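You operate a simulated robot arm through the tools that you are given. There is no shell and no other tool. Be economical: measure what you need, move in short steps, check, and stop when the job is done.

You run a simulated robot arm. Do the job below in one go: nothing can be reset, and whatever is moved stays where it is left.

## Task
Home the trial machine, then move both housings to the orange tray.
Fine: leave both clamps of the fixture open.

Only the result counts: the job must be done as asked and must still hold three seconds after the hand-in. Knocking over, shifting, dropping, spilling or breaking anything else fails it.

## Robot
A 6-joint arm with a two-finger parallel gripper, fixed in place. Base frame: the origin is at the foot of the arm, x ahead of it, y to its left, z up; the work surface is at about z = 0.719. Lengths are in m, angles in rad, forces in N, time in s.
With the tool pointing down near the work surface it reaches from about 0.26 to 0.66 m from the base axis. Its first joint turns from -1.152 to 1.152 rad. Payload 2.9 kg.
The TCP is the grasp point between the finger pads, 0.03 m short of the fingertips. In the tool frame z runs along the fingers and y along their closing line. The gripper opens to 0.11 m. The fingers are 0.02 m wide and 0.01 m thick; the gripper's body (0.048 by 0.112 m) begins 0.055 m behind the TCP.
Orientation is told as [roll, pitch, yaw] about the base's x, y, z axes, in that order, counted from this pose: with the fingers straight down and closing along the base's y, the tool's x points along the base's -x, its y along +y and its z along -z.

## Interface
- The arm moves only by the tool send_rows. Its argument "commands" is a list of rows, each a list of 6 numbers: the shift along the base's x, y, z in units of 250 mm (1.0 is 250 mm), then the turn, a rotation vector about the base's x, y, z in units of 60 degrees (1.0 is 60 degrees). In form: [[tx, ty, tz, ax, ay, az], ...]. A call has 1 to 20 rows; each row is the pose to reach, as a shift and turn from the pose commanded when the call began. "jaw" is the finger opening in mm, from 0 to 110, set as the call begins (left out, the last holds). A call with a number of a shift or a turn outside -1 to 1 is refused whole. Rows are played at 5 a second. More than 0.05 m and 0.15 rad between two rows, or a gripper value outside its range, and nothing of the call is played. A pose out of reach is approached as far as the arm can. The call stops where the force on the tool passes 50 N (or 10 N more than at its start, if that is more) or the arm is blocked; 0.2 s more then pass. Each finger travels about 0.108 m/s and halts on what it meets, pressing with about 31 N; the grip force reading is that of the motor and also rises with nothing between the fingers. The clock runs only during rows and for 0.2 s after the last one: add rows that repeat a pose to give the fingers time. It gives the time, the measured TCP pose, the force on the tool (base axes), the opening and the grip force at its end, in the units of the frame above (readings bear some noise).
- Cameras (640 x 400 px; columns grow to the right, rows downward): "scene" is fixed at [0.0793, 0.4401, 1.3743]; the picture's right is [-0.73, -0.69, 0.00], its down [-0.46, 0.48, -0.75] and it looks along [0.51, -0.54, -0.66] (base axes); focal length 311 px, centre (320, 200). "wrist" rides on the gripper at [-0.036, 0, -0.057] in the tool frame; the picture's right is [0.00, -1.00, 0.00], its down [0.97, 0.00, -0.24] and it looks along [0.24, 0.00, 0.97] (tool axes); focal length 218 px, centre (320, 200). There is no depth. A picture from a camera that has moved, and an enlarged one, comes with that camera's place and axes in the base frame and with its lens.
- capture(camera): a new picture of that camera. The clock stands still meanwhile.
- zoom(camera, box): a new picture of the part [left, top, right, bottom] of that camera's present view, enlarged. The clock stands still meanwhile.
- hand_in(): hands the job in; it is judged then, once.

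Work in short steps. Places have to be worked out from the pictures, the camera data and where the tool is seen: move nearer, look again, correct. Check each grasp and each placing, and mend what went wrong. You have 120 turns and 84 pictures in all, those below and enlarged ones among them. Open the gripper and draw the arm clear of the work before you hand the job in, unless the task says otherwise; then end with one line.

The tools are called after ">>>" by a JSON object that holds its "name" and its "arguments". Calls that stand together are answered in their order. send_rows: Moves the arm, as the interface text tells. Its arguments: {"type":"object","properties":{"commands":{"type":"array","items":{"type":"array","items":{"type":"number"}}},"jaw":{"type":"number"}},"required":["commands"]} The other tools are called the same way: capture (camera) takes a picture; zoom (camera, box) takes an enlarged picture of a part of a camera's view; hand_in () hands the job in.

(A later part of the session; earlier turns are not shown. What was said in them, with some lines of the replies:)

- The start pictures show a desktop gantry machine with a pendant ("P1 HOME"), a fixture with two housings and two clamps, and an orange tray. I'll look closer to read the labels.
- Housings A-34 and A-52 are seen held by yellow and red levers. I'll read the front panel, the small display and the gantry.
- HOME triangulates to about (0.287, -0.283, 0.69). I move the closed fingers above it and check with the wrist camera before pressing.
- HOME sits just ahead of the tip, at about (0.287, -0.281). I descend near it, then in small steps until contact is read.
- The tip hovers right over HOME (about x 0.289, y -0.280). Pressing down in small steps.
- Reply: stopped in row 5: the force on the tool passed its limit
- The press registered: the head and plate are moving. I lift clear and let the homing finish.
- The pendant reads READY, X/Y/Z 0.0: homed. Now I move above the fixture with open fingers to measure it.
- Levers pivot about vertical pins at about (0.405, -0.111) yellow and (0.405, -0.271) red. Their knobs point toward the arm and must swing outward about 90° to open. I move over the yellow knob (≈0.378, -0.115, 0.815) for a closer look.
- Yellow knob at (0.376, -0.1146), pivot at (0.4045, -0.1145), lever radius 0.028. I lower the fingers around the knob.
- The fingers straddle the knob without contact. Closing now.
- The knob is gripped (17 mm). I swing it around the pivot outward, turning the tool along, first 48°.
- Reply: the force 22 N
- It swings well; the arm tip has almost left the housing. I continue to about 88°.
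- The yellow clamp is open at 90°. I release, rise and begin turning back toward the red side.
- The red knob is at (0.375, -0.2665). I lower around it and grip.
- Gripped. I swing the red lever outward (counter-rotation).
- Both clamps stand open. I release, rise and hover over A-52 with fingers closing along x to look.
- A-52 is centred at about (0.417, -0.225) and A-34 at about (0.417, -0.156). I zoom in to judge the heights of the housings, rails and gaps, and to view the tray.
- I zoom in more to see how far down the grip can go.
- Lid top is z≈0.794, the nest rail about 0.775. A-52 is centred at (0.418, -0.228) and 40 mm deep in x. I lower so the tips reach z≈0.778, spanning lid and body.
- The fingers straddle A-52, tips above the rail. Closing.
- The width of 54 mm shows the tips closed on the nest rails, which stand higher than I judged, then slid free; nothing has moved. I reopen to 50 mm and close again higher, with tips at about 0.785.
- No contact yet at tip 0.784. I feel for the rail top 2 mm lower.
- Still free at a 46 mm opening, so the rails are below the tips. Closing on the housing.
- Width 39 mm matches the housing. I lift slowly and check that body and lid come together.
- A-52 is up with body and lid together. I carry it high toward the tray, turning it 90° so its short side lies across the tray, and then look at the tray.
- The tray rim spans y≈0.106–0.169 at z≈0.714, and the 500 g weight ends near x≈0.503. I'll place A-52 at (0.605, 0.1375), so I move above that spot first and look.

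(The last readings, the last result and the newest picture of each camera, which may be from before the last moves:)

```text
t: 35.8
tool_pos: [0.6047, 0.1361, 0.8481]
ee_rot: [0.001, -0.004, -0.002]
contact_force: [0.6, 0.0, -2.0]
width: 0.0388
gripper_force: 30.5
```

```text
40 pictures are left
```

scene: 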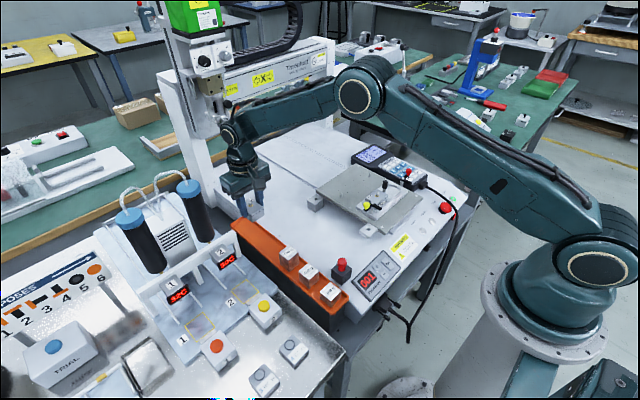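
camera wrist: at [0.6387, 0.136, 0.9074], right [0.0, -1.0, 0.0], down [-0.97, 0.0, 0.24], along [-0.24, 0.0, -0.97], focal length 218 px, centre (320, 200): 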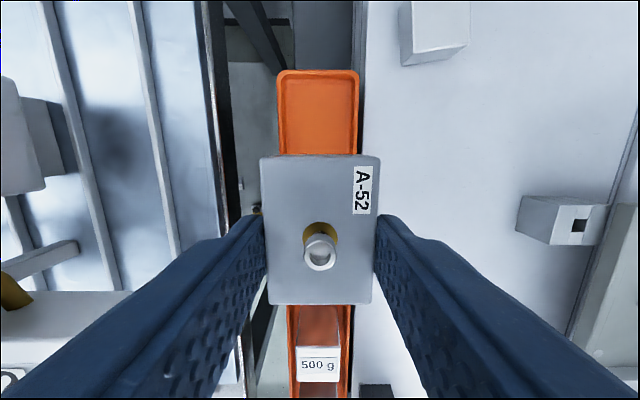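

Alignment over the tray's empty rear section is good (tray centre y≈0.1365). I descend near the floor, then in small steps.

>>> {"name": "send_rows", "arguments": {"commands": [[0, 0.002, -0.12, 0, 0, 0], [0, 0.002, -0.24, 0, 0, 0], [0, 0.002, -0.32, 0, 0, 0], [0, 0.002, -0.32, 0, 0, 0]]}}

>>> {"name": "zoom", "arguments": {"camera": "scene", "box": [215, 170, 315, 270]}}

>>> {"name": "capture", "arguments": {"camera": "wrist"}}

```text
t: 36.8
tool_pos: [0.6052, 0.1382, 0.7705]
ee_rot: [-0.003, -0.002, 0.0]
contact_force: [0.2, -0.5, -0.8]
width: 0.0389
gripper_force: 30.7
```

```text
4.00 times, centred on (265, 220) of scene
camera zoom: at [0.0793, 0.4401, 1.3743], right [-0.73, -0.69, 0.0], down [-0.46, 0.48, -0.75], along [0.51, -0.54, -0.66], focal length 1245 px, centre (540, 120)
```

zoom: 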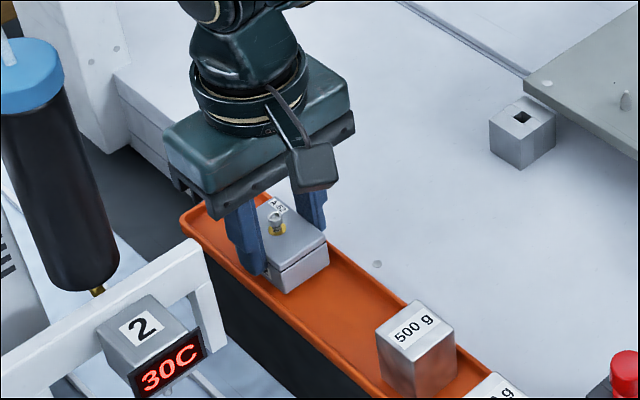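

```text
38 pictures are left
camera wrist: at [0.6395, 0.1376, 0.8274], right [0.0, -1.0, 0.0], down [-0.97, 0.0, 0.24], along [-0.24, 0.0, -0.97], focal length 218 px, centre (320, 200)
```

wrist: 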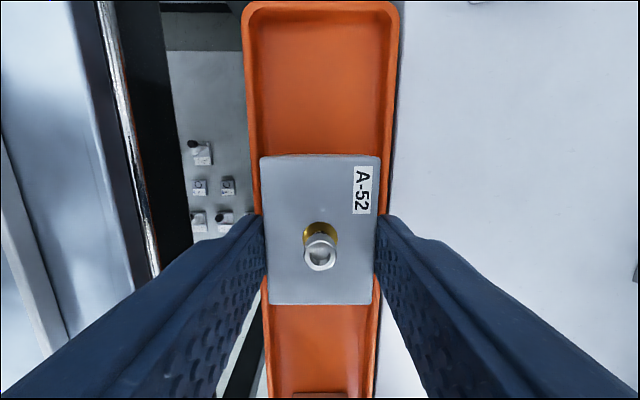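

Well centred. Lowering gently toward the floor and watching the force.

>>> {"name": "send_rows", "arguments": {"commands": [[0, 0, -0.024, 0, 0, 0], [0, 0, -0.048, 0, 0, 0], [0, 0, -0.064, 0, 0, 0], [0, 0, -0.064, 0, 0, 0]]}}

>>> {"name": "zoom", "arguments": {"camera": "scene", "box": [225, 195, 295, 255]}}

```text
t: 37.8
tool_pos: [0.6069, 0.1381, 0.759]
ee_rot: [0.002, -0.016, 0.0]
contact_force: [2.1, 2.4, 34.6]
width: 0.0391
gripper_force: 31.7
```

```text
6.67 times, centred on (260, 225) of scene
camera zoom: at [0.0787, 0.44, 1.3744], right [-0.73, -0.69, 0.0], down [-0.46, 0.48, -0.75], along [0.51, -0.54, -0.66], focal length 2076 px, centre (720, 33)
```

zoom: 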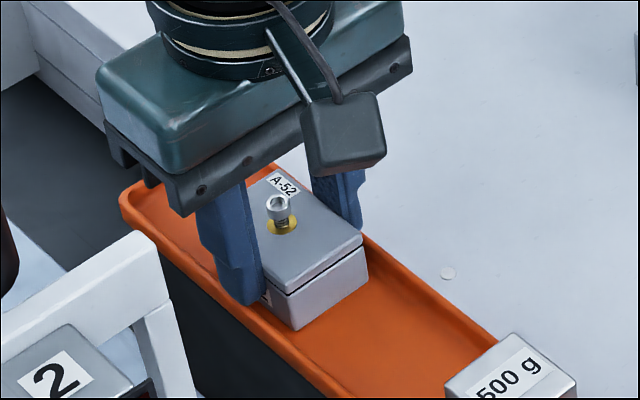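

Contact of 35 N at z 0.759. I ease up slightly and check whether the housing stands on the floor or a fingertip is on the rim.

>>> {"name": "send_rows", "arguments": {"commands": [[0, 0, 0.014, 0, 0, 0], [0, 0, 0.014, 0, 0, 0]]}}

>>> {"name": "capture", "arguments": {"camera": "wrist"}}

>>> {"name": "zoom", "arguments": {"camera": "scene", "box": [240, 205, 280, 245]}}

```text
t: 38.4
tool_pos: [0.6041, 0.1373, 0.7597]
ee_rot: [0.0, -0.006, 0.0]
contact_force: [5.1, 3.0, 17.6]
width: 0.0388
gripper_force: 30.7
```

```text
36 pictures are left
camera wrist: at [0.6395, 0.1361, 0.8175], right [0.0, -1.0, 0.0], down [-0.97, 0.0, 0.23], along [-0.23, 0.0, -0.97], focal length 218 px, centre (320, 200)
```

wrist: 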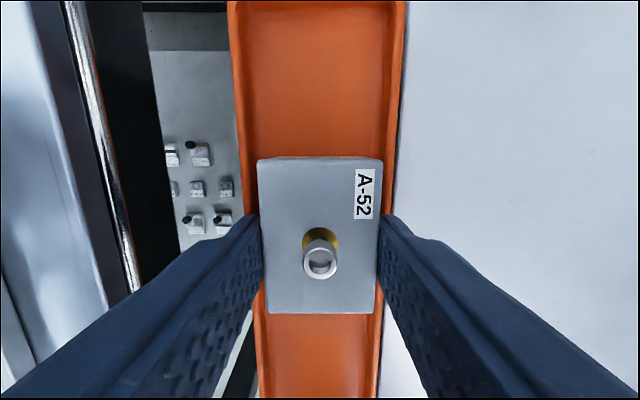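

```text
10.00 times, centred on (260, 225) of scene
camera zoom: at [0.0791, 0.4401, 1.3744], right [-0.73, -0.69, 0.0], down [-0.46, 0.48, -0.75], along [0.51, -0.54, -0.66], focal length 3114 px, centre (920, -50)
```

zoom: 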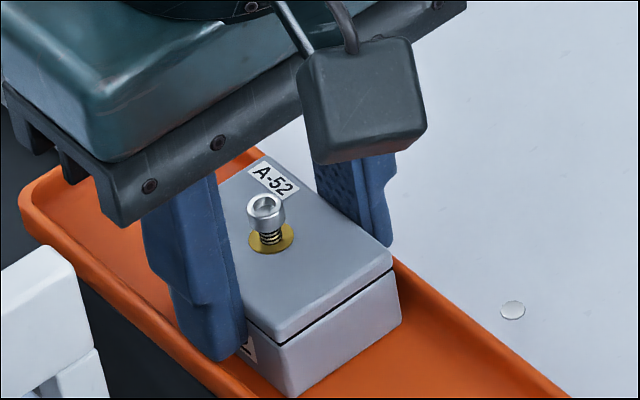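

The housing is about 28 mm high, and its bottom meets the tray floor at this height with the fingertips above the rim. I release gently and rise.

>>> {"name": "send_rows", "arguments": {"commands": [[0, 0, 0, 0, 0, 0], [0, 0, 0, 0, 0, 0], [0, 0, 0, 0, 0, 0]], "jaw": 46}}

>>> {"name": "zoom", "arguments": {"camera": "scene", "box": [240, 205, 280, 245]}}

```text
t: 39.2
tool_pos: [0.6046, 0.1379, 0.7593]
ee_rot: [0.0, -0.007, -0.001]
contact_force: [6.3, -0.1, 18.9]
width: 0.0402
gripper_force: 0.0
```

```text
10.00 times, centred on (260, 225) of scene
camera zoom: at [0.0791, 0.44, 1.3744], right [-0.73, -0.69, 0.0], down [-0.46, 0.48, -0.75], along [0.51, -0.54, -0.66], focal length 3114 px, centre (920, -50)
```

zoom: 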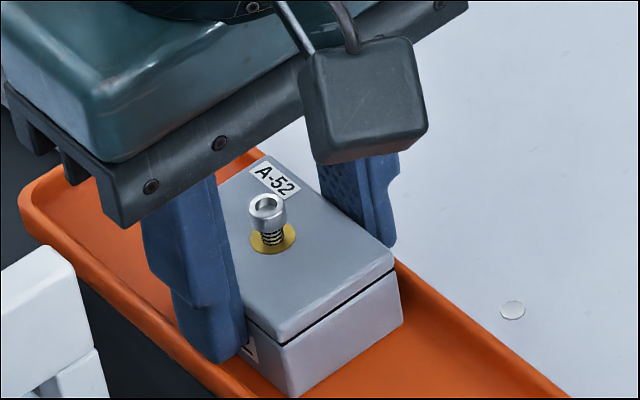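

The opening stuck at 40 mm with 19 N upward force remaining, so the fingertips are wedged against the tray's inner rims. I rise a few mm so they come free and look again.

>>> {"name": "send_rows", "arguments": {"commands": [[0, 0, 0.008, 0, 0, 0], [0, 0, 0.016, 0, 0, 0], [0, 0, 0.024, 0, 0, 0], [0, 0, 0.024, 0, 0, 0]]}}

>>> {"name": "zoom", "arguments": {"camera": "scene", "box": [240, 205, 280, 245]}}

```text
t: 40.2
tool_pos: [0.6025, 0.1366, 0.7638]
ee_rot: [-0.002, -0.002, 0.002]
contact_force: [-0.3, 0.3, 0.6]
width: 0.0461
gripper_force: 0.1
```

```text
10.00 times, centred on (260, 225) of scene
camera zoom: at [0.0793, 0.4401, 1.3743], right [-0.73, -0.69, 0.0], down [-0.46, 0.48, -0.75], along [0.51, -0.54, -0.66], focal length 3114 px, centre (920, -50)
```

zoom: 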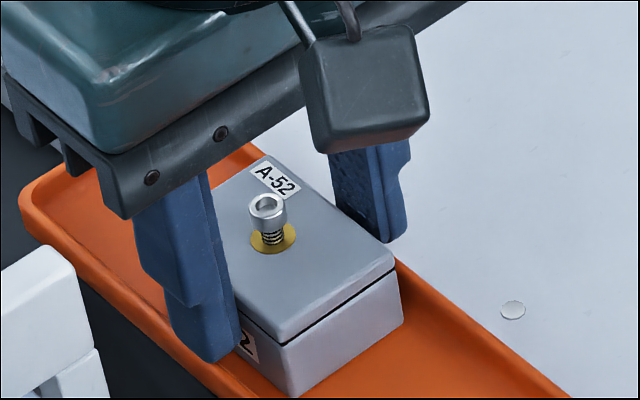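

A-52 stands on the tray floor and the fingers are free. I rise and go back toward A-34, turning the tool 90°.

>>> {"name": "send_rows", "arguments": {"commands": [[0, 0, 0.08, 0, 0, 0], [0, 0, 0.24, 0, 0, 0], [0, 0, 0.42, 0, 0, 0], [0, 0, 0.6, 0, 0, 0], [0, 0, 0.7, 0, 0, 0], [-0.09, -0.12, 0.7, 0, 0, 0.125], [-0.18, -0.24, 0.7, 0, 0, 0.25], [-0.27, -0.36, 0.7, 0, 0, 0.375], [-0.36, -0.48, 0.7, 0, 0, 0.5], [-0.45, -0.6, 0.7, 0, 0, 0.625], [-0.54, -0.72, 0.7, 0, 0, 0.75], [-0.63, -0.84, 0.7, 0, 0, 0.875], [-0.738, -0.96, 0.7, 0, 0, 1.0]], "jaw": 56}}

>>> {"name": "send_rows", "arguments": {"commands": [[0, -0.06, 0, 0, 0, 0.125], [0, -0.12, 0, 0, 0, 0.25], [0, -0.18, 0, 0, 0, 0.375], [0, -0.2, 0, 0, 0, 0.5], [0, -0.2, -0.12, 0, 0, 0.5], [0, -0.2, -0.12, 0, 0, 0.5]]}}

>>> {"name": "capture", "arguments": {"camera": "wrist"}}

>>> {"name": "capture", "arguments": {"camera": "scene"}}

```text
t: 43.0
tool_pos: [0.4195, -0.1033, 0.9375]
ee_rot: [-0.001, -0.004, 1.048]
contact_force: [0.4, 0.1, 0.4]
width: 0.0557
gripper_force: 0.0
```

```text
t: 44.4
tool_pos: [0.4201, -0.1528, 0.9084]
ee_rot: [-0.002, -0.002, 1.573]
contact_force: [-0.4, -0.1, -0.9]
width: 0.0561
gripper_force: 0.1
```

```text
32 pictures are left
camera wrist: at [0.4178, -0.1176, 0.9665], right [1.0, 0.0, 0.0], down [0.0, -0.97, 0.24], along [0.0, -0.24, -0.97], focal length 218 px, centre (320, 200)
```

wrist: 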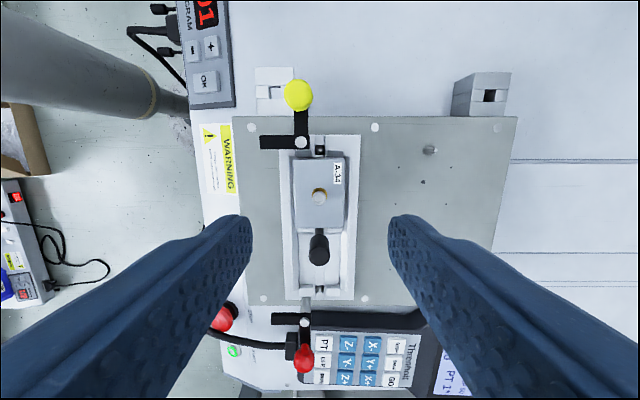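

```text
31 pictures are left
```

scene: 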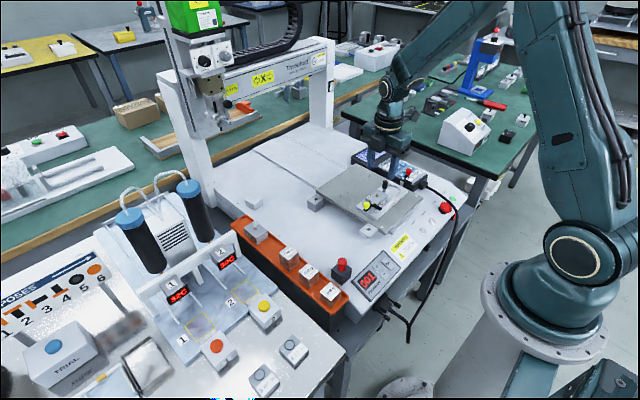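

A-34 is at (0.4178, -0.155). I descend to the same grip height that worked, z≈0.813.

>>> {"name": "send_rows", "arguments": {"commands": [[-0.008, -0.006, -0.13, 0, 0, 0], [-0.008, -0.006, -0.26, 0, 0, 0], [-0.008, -0.006, -0.34, 0, 0, 0], [-0.008, -0.006, -0.38, 0, 0, 0], [-0.008, -0.006, -0.38, 0, 0, 0]], "jaw": 50}}

>>> {"name": "capture", "arguments": {"camera": "wrist"}}

```text
t: 45.6
tool_pos: [0.4164, -0.1533, 0.8133]
ee_rot: [-0.004, -0.004, 1.571]
contact_force: [0.8, 0.1, 0.3]
width: 0.0504
gripper_force: 0.1
```

```text
30 pictures are left
camera wrist: at [0.415, -0.1192, 0.8712], right [1.0, 0.0, 0.0], down [0.0, -0.97, 0.24], along [0.0, -0.24, -0.97], focal length 218 px, centre (320, 200)
```

wrist: 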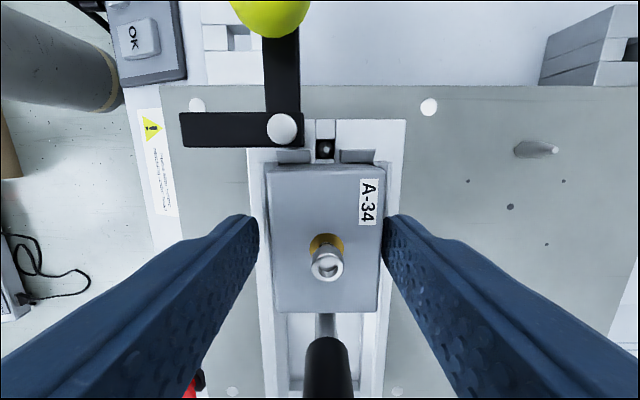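

Shifting +2 mm in x to centre, then closing.

>>> {"name": "send_rows", "arguments": {"commands": [[0.006, 0, 0, 0, 0, 0], [0.006, 0, 0, 0, 0, 0]]}}

>>> {"name": "send_rows", "arguments": {"commands": [[0, 0, 0, 0, 0, 0], [0, 0, 0, 0, 0, 0], [0, 0, 0, 0, 0, 0]], "jaw": 30}}

```text
t: 46.2
tool_pos: [0.417, -0.1551, 0.8132]
ee_rot: [-0.003, -0.003, 1.569]
contact_force: [-0.1, 0.4, 0.5]
width: 0.0498
gripper_force: 0.1
```

```text
t: 47.0
tool_pos: [0.4186, -0.1545, 0.8134]
ee_rot: [-0.003, -0.004, 1.572]
contact_force: [3.1, 0.4, 2.3]
width: 0.0389
gripper_force: 30.8
```

Gripped at 38.9 mm. Lifting slowly and checking.

>>> {"name": "send_rows", "arguments": {"commands": [[0, 0, 0.02, 0, 0, 0], [0, 0, 0.06, 0, 0, 0], [0, 0, 0.12, 0, 0, 0], [0, 0, 0.2, 0, 0, 0], [0, 0, 0.28, 0, 0, 0]]}}

>>> {"name": "zoom", "arguments": {"camera": "scene", "box": [325, 135, 425, 225]}}

```text
t: 48.2
tool_pos: [0.419, -0.1544, 0.884]
ee_rot: [0.0, -0.003, 1.573]
contact_force: [-0.6, -1.0, -1.4]
width: 0.0388
gripper_force: 30.8
```

```text
4.44 times, centred on (375, 180) of scene
camera zoom: at [0.0793, 0.4401, 1.3743], right [-0.73, -0.69, 0.0], down [-0.46, 0.48, -0.75], along [0.51, -0.54, -0.66], focal length 1384 px, centre (76, 289)
```

zoom: 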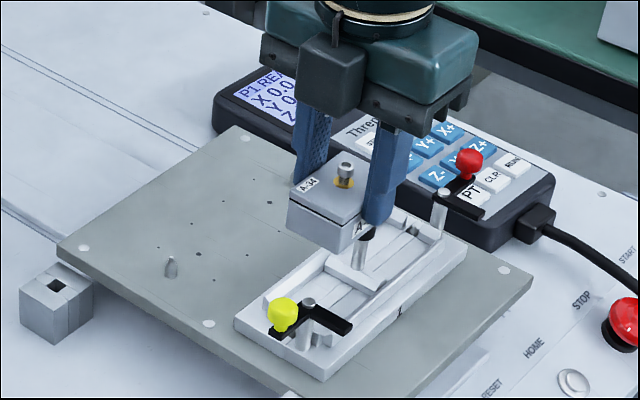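

A-34 is up intact. I carry it high to above (0.54, 0.137), between the 500 g weight and A-52.

>>> {"name": "send_rows", "arguments": {"commands": [[0, 0, 0.13, 0, 0, 0], [0, 0, 0.26, 0, 0, 0], [0.06, 0.11, 0.26, 0, 0, -0.125], [0.12, 0.22, 0.26, 0, 0, -0.25], [0.18, 0.33, 0.26, 0, 0, -0.375], [0.24, 0.44, 0.26, 0, 0, -0.5], [0.3, 0.55, 0.26, 0, 0, -0.625], [0.36, 0.66, 0.26, 0, 0, -0.75], [0.42, 0.77, 0.26, 0, 0, -0.875], [0.484, 0.88, 0.26, 0, 0, -1.0]]}}

>>> {"name": "send_rows", "arguments": {"commands": [[0, 0.07, 0, 0, 0, -0.125], [0, 0.14, 0, 0, 0, -0.25], [0, 0.21, 0, 0, 0, -0.375], [0, 0.284, 0, 0, 0, -0.5], [0, 0.284, -0.13, 0, 0, -0.5], [0, 0.284, -0.26, 0, 0, -0.5], [0, 0.284, -0.26, 0, 0, -0.5]]}}

>>> {"name": "capture", "arguments": {"camera": "wrist"}}

>>> {"name": "zoom", "arguments": {"camera": "scene", "box": [215, 160, 355, 310]}}

```text
t: 50.4
tool_pos: [0.5385, 0.0669, 0.9509]
ee_rot: [-0.001, -0.004, 0.521]
contact_force: [0.0, -0.3, -0.5]
width: 0.039
gripper_force: 30.8
```

```text
t: 52.0
tool_pos: [0.5377, 0.1374, 0.8823]
ee_rot: [0.0, -0.003, -0.001]
contact_force: [0.0, 0.2, -0.2]
width: 0.0389
gripper_force: 31.2
```

```text
28 pictures are left
camera wrist: at [0.5731, 0.1364, 0.9406], right [0.0, -1.0, 0.0], down [-0.97, 0.0, 0.24], along [-0.24, 0.0, -0.97], focal length 218 px, centre (320, 200)
```

wrist: 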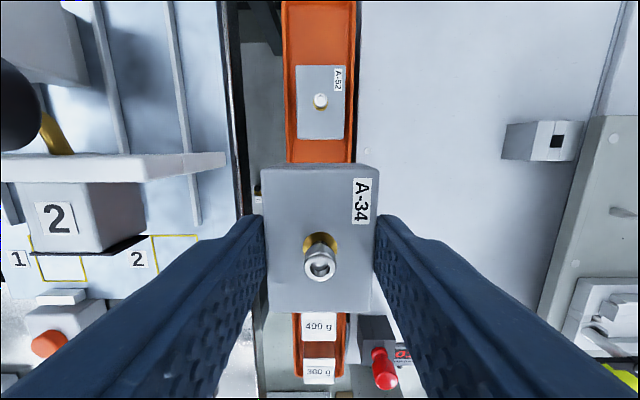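

```text
2.67 times, centred on (285, 235) of scene
camera zoom: at [0.0793, 0.4401, 1.3743], right [-0.73, -0.69, 0.0], down [-0.46, 0.48, -0.75], along [0.51, -0.54, -0.66], focal length 830 px, centre (413, 107)
```

zoom: 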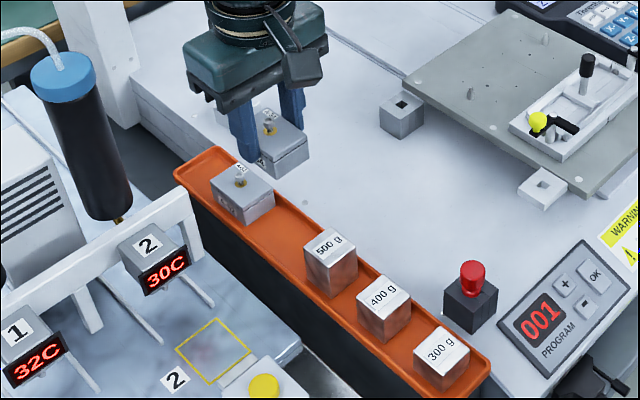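

Spacing is good: the free gap is about x 0.49–0.58, with A-34 at 0.538. I descend to just above the floor.

>>> {"name": "send_rows", "arguments": {"commands": [[0, -0.002, -0.14, 0, 0, 0], [0, -0.002, -0.28, 0, 0, 0], [0, -0.002, -0.42, 0, 0, 0], [0, -0.002, -0.42, 0, 0, 0]]}}

>>> {"name": "zoom", "arguments": {"camera": "scene", "box": [230, 190, 310, 270]}}

>>> {"name": "capture", "arguments": {"camera": "wrist"}}

```text
t: 53.0
tool_pos: [0.5371, 0.1364, 0.7803]
ee_rot: [0.001, -0.004, 0.0]
contact_force: [-0.9, 0.5, 0.2]
width: 0.0388
gripper_force: 31.4
```

```text
5.00 times, centred on (270, 230) of scene
camera zoom: at [0.0793, 0.4401, 1.3743], right [-0.73, -0.69, 0.0], down [-0.46, 0.48, -0.75], along [0.51, -0.54, -0.66], focal length 1557 px, centre (570, 50)
```

zoom: 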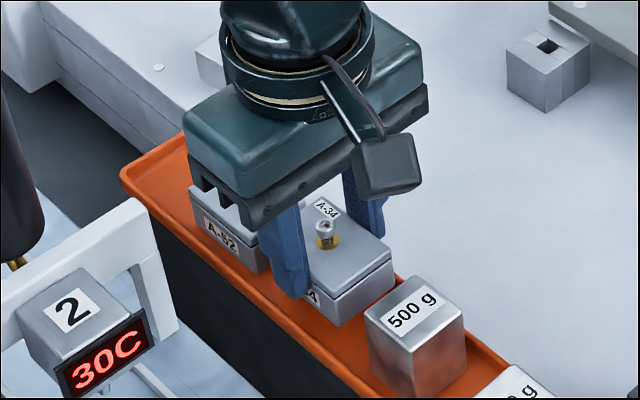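

```text
25 pictures are left
camera wrist: at [0.5717, 0.1355, 0.8373], right [0.0, -1.0, 0.0], down [-0.97, 0.0, 0.24], along [-0.24, 0.0, -0.97], focal length 218 px, centre (320, 200)
```

wrist: 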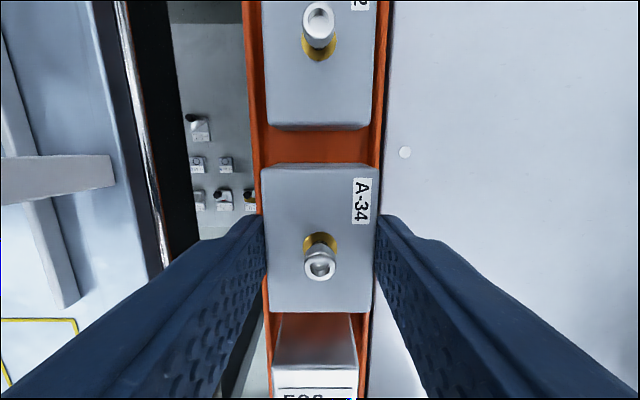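

Clear on both sides. I lower to about z 0.762, just above where the tips met the rim before.

>>> {"name": "send_rows", "arguments": {"commands": [[0, 0, -0.03, 0, 0, 0], [0, 0, -0.055, 0, 0, 0], [0, 0, -0.072, 0, 0, 0], [0, 0, -0.072, 0, 0, 0]]}}

>>> {"name": "zoom", "arguments": {"camera": "scene", "box": [245, 210, 300, 265]}}

```text
t: 54.0
tool_pos: [0.5384, 0.1367, 0.7637]
ee_rot: [0.001, -0.004, -0.001]
contact_force: [-8.8, -1.8, 27.7]
width: 0.0389
gripper_force: 31.5
```

```text
7.27 times, centred on (272, 238) of scene
camera zoom: at [0.0787, 0.44, 1.3744], right [-0.73, -0.69, 0.0], down [-0.46, 0.48, -0.75], along [0.51, -0.54, -0.66], focal length 2264 px, centre (666, -73)
```

zoom: 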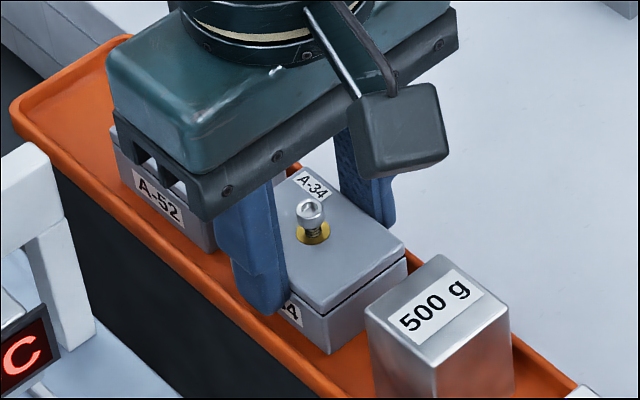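

Contact of 28 N at z 0.764. I ease up 1 mm and look from the wrist before releasing.

>>> {"name": "send_rows", "arguments": {"commands": [[0, 0, 0.004, 0, 0, 0], [0, 0, 0.004, 0, 0, 0]]}}

>>> {"name": "capture", "arguments": {"camera": "wrist"}}

>>> {"name": "zoom", "arguments": {"camera": "scene", "box": [255, 220, 285, 250]}}

```text
t: 54.6
tool_pos: [0.5382, 0.1359, 0.763]
ee_rot: [-0.002, -0.005, 0.003]
contact_force: [-2.2, 2.6, 20.7]
width: 0.0389
gripper_force: 31.0
```

```text
23 pictures are left
camera wrist: at [0.574, 0.1353, 0.8212], right [0.0, -1.0, 0.0], down [-0.97, 0.0, 0.23], along [-0.23, 0.0, -0.97], focal length 218 px, centre (320, 200)
```

wrist: 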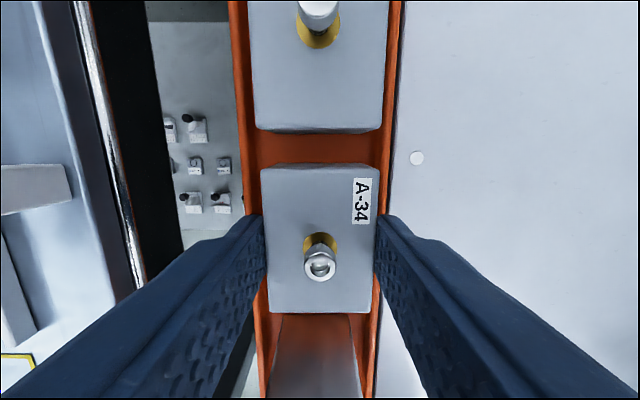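

```text
13.33 times, centred on (270, 235) of scene
camera zoom: at [0.0789, 0.4401, 1.3744], right [-0.73, -0.69, 0.0], down [-0.46, 0.48, -0.75], along [0.51, -0.54, -0.66], focal length 4151 px, centre (987, -267)
```

zoom: 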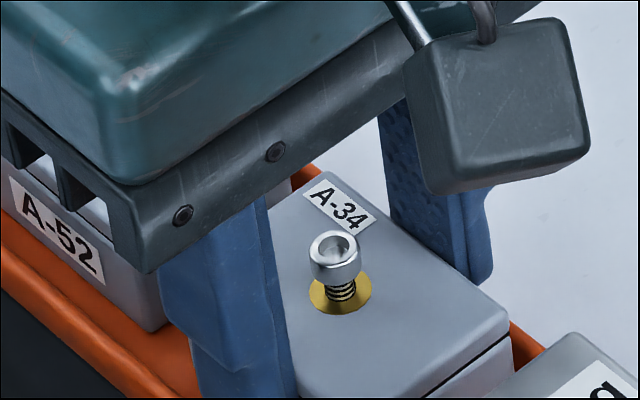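

The bottom corners of both housings triangulate to z≈0.72, so A-34 rests on the tray floor like A-52. I open to 46 mm and rise a little, as before.

>>> {"name": "send_rows", "arguments": {"commands": [[0, 0, 0, 0, 0, 0], [0, 0, 0, 0, 0, 0], [0, 0, 0.008, 0, 0, 0], [0, 0, 0.016, 0, 0, 0], [0, 0, 0.016, 0, 0, 0]], "jaw": 46}}

>>> {"name": "zoom", "arguments": {"camera": "scene", "box": [245, 210, 300, 265]}}

```text
t: 55.8
tool_pos: [0.5398, 0.1368, 0.7658]
ee_rot: [-0.001, -0.003, 0.002]
contact_force: [0.6, 0.3, 0.3]
width: 0.046
gripper_force: 0.1
```

```text
7.27 times, centred on (272, 238) of scene
camera zoom: at [0.0793, 0.4401, 1.3743], right [-0.73, -0.69, 0.0], down [-0.46, 0.48, -0.75], along [0.51, -0.54, -0.66], focal length 2264 px, centre (666, -73)
```

zoom: 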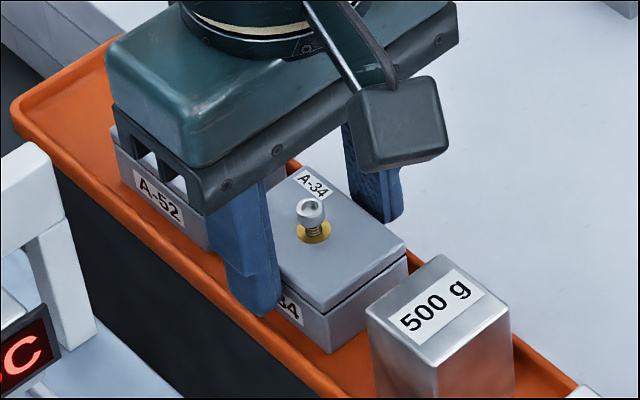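

A-34 did not drop on release and the fingers are free. I rise and withdraw toward the middle, then check everything.

>>> {"name": "send_rows", "arguments": {"commands": [[0, 0, 0.08, 0, 0, 0], [0, 0, 0.24, 0, 0, 0], [0, 0, 0.42, 0, 0, 0], [0, 0, 0.6, 0, 0, 0], [0, 0, 0.78, 0, 0, 0], [-0.1, -0.14, 0.85, 0, 0, 0], [-0.2, -0.28, 0.9, 0, 0, 0], [-0.28, -0.42, 0.9, 0, 0, 0], [-0.36, -0.56, 0.9, 0, 0, 0], [-0.44, -0.7, 0.9, 0, 0, 0], [-0.44, -0.84, 0.9, 0, 0, 0], [-0.44, -0.98, 0.9, 0, 0, 0]]}}

>>> {"name": "capture", "arguments": {"camera": "scene"}}

>>> {"name": "zoom", "arguments": {"camera": "scene", "box": [225, 200, 325, 280]}}

>>> {"name": "capture", "arguments": {"camera": "wrist"}}

>>> {"name": "zoom", "arguments": {"camera": "scene", "box": [335, 135, 475, 255]}}

```text
t: 58.4
tool_pos: [0.4264, -0.1095, 0.9924]
ee_rot: [0.0, -0.003, 0.003]
contact_force: [0.0, 0.3, -0.2]
width: 0.046
gripper_force: 0.1
```

```text
20 pictures are left
```

scene: 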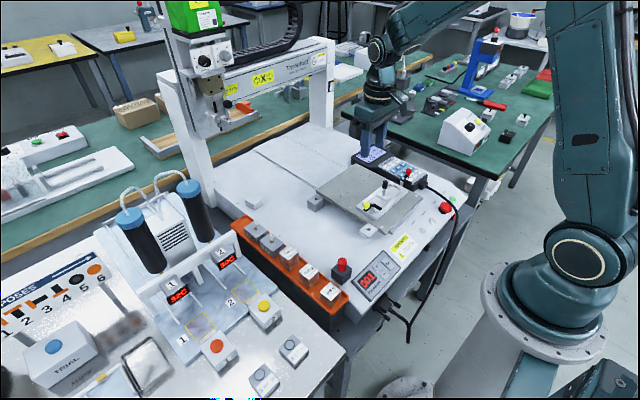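

```text
5.00 times, centred on (275, 240) of scene
camera zoom: at [0.0793, 0.4401, 1.3744], right [-0.73, -0.69, 0.0], down [-0.46, 0.48, -0.75], along [0.51, -0.54, -0.66], focal length 1557 px, centre (545, 0)
```

zoom: 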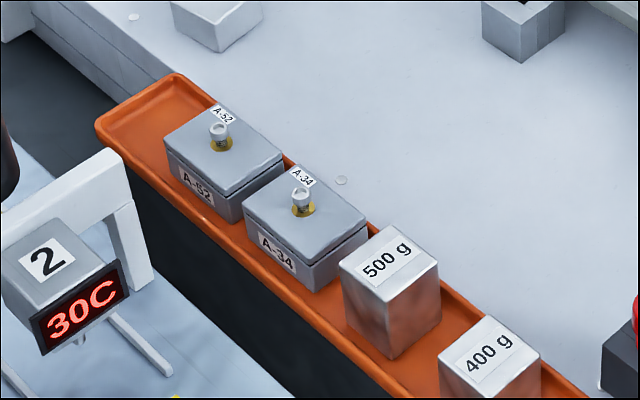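

```text
18 pictures are left
camera wrist: at [0.4611, -0.1102, 1.0503], right [0.0, -1.0, 0.0], down [-0.97, 0.0, 0.24], along [-0.24, 0.0, -0.97], focal length 218 px, centre (320, 200)
```

wrist: 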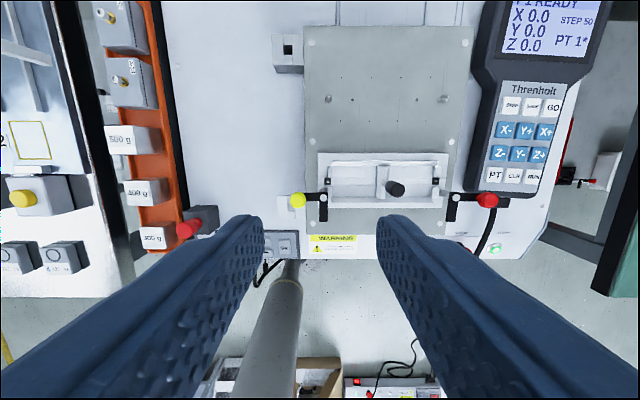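

```text
3.33 times, centred on (405, 195) of scene
camera zoom: at [0.0793, 0.4401, 1.3744], right [-0.73, -0.69, 0.0], down [-0.46, 0.48, -0.75], along [0.51, -0.54, -0.66], focal length 1038 px, centre (37, 217)
```

zoom: 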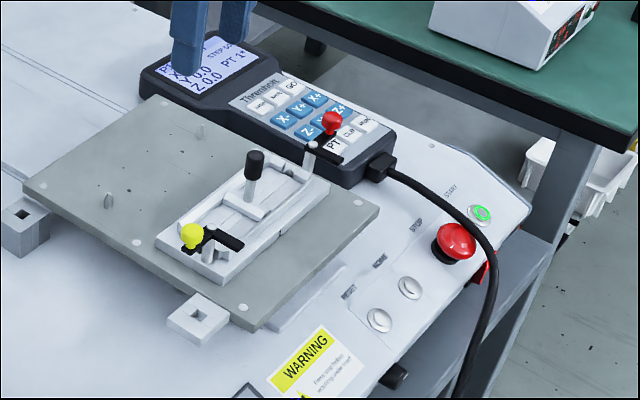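

Both housings sit upright in the orange tray, both clamps are open, and the pendant reads READY 0.0/0.0/0.0. I open the gripper fully and raise the arm a bit more before handing in.

>>> {"name": "send_rows", "arguments": {"commands": [[0, 0, 0.1, 0, 0, 0], [0, 0, 0.25, 0, 0, 0], [0, 0, 0.25, 0, 0, 0], [0, 0, 0.25, 0, 0, 0]], "jaw": 110}}

```text
t: 59.4
tool_pos: [0.4296, -0.1093, 1.0549]
ee_rot: [-0.001, -0.004, 0.0]
contact_force: [0.1, 0.3, -0.2]
width: 0.1099
gripper_force: 0.0
```

The arm is clear and the gripper is open, so I hand the job in.

>>> {"name": "hand_in", "arguments": {}}

```text
The job is handed in.
```

The machine is homed (pendant reads READY, X/Y/Z 0.0), housings A-34 and A-52 both stand in the orange tray, and both fixture clamps are left open.
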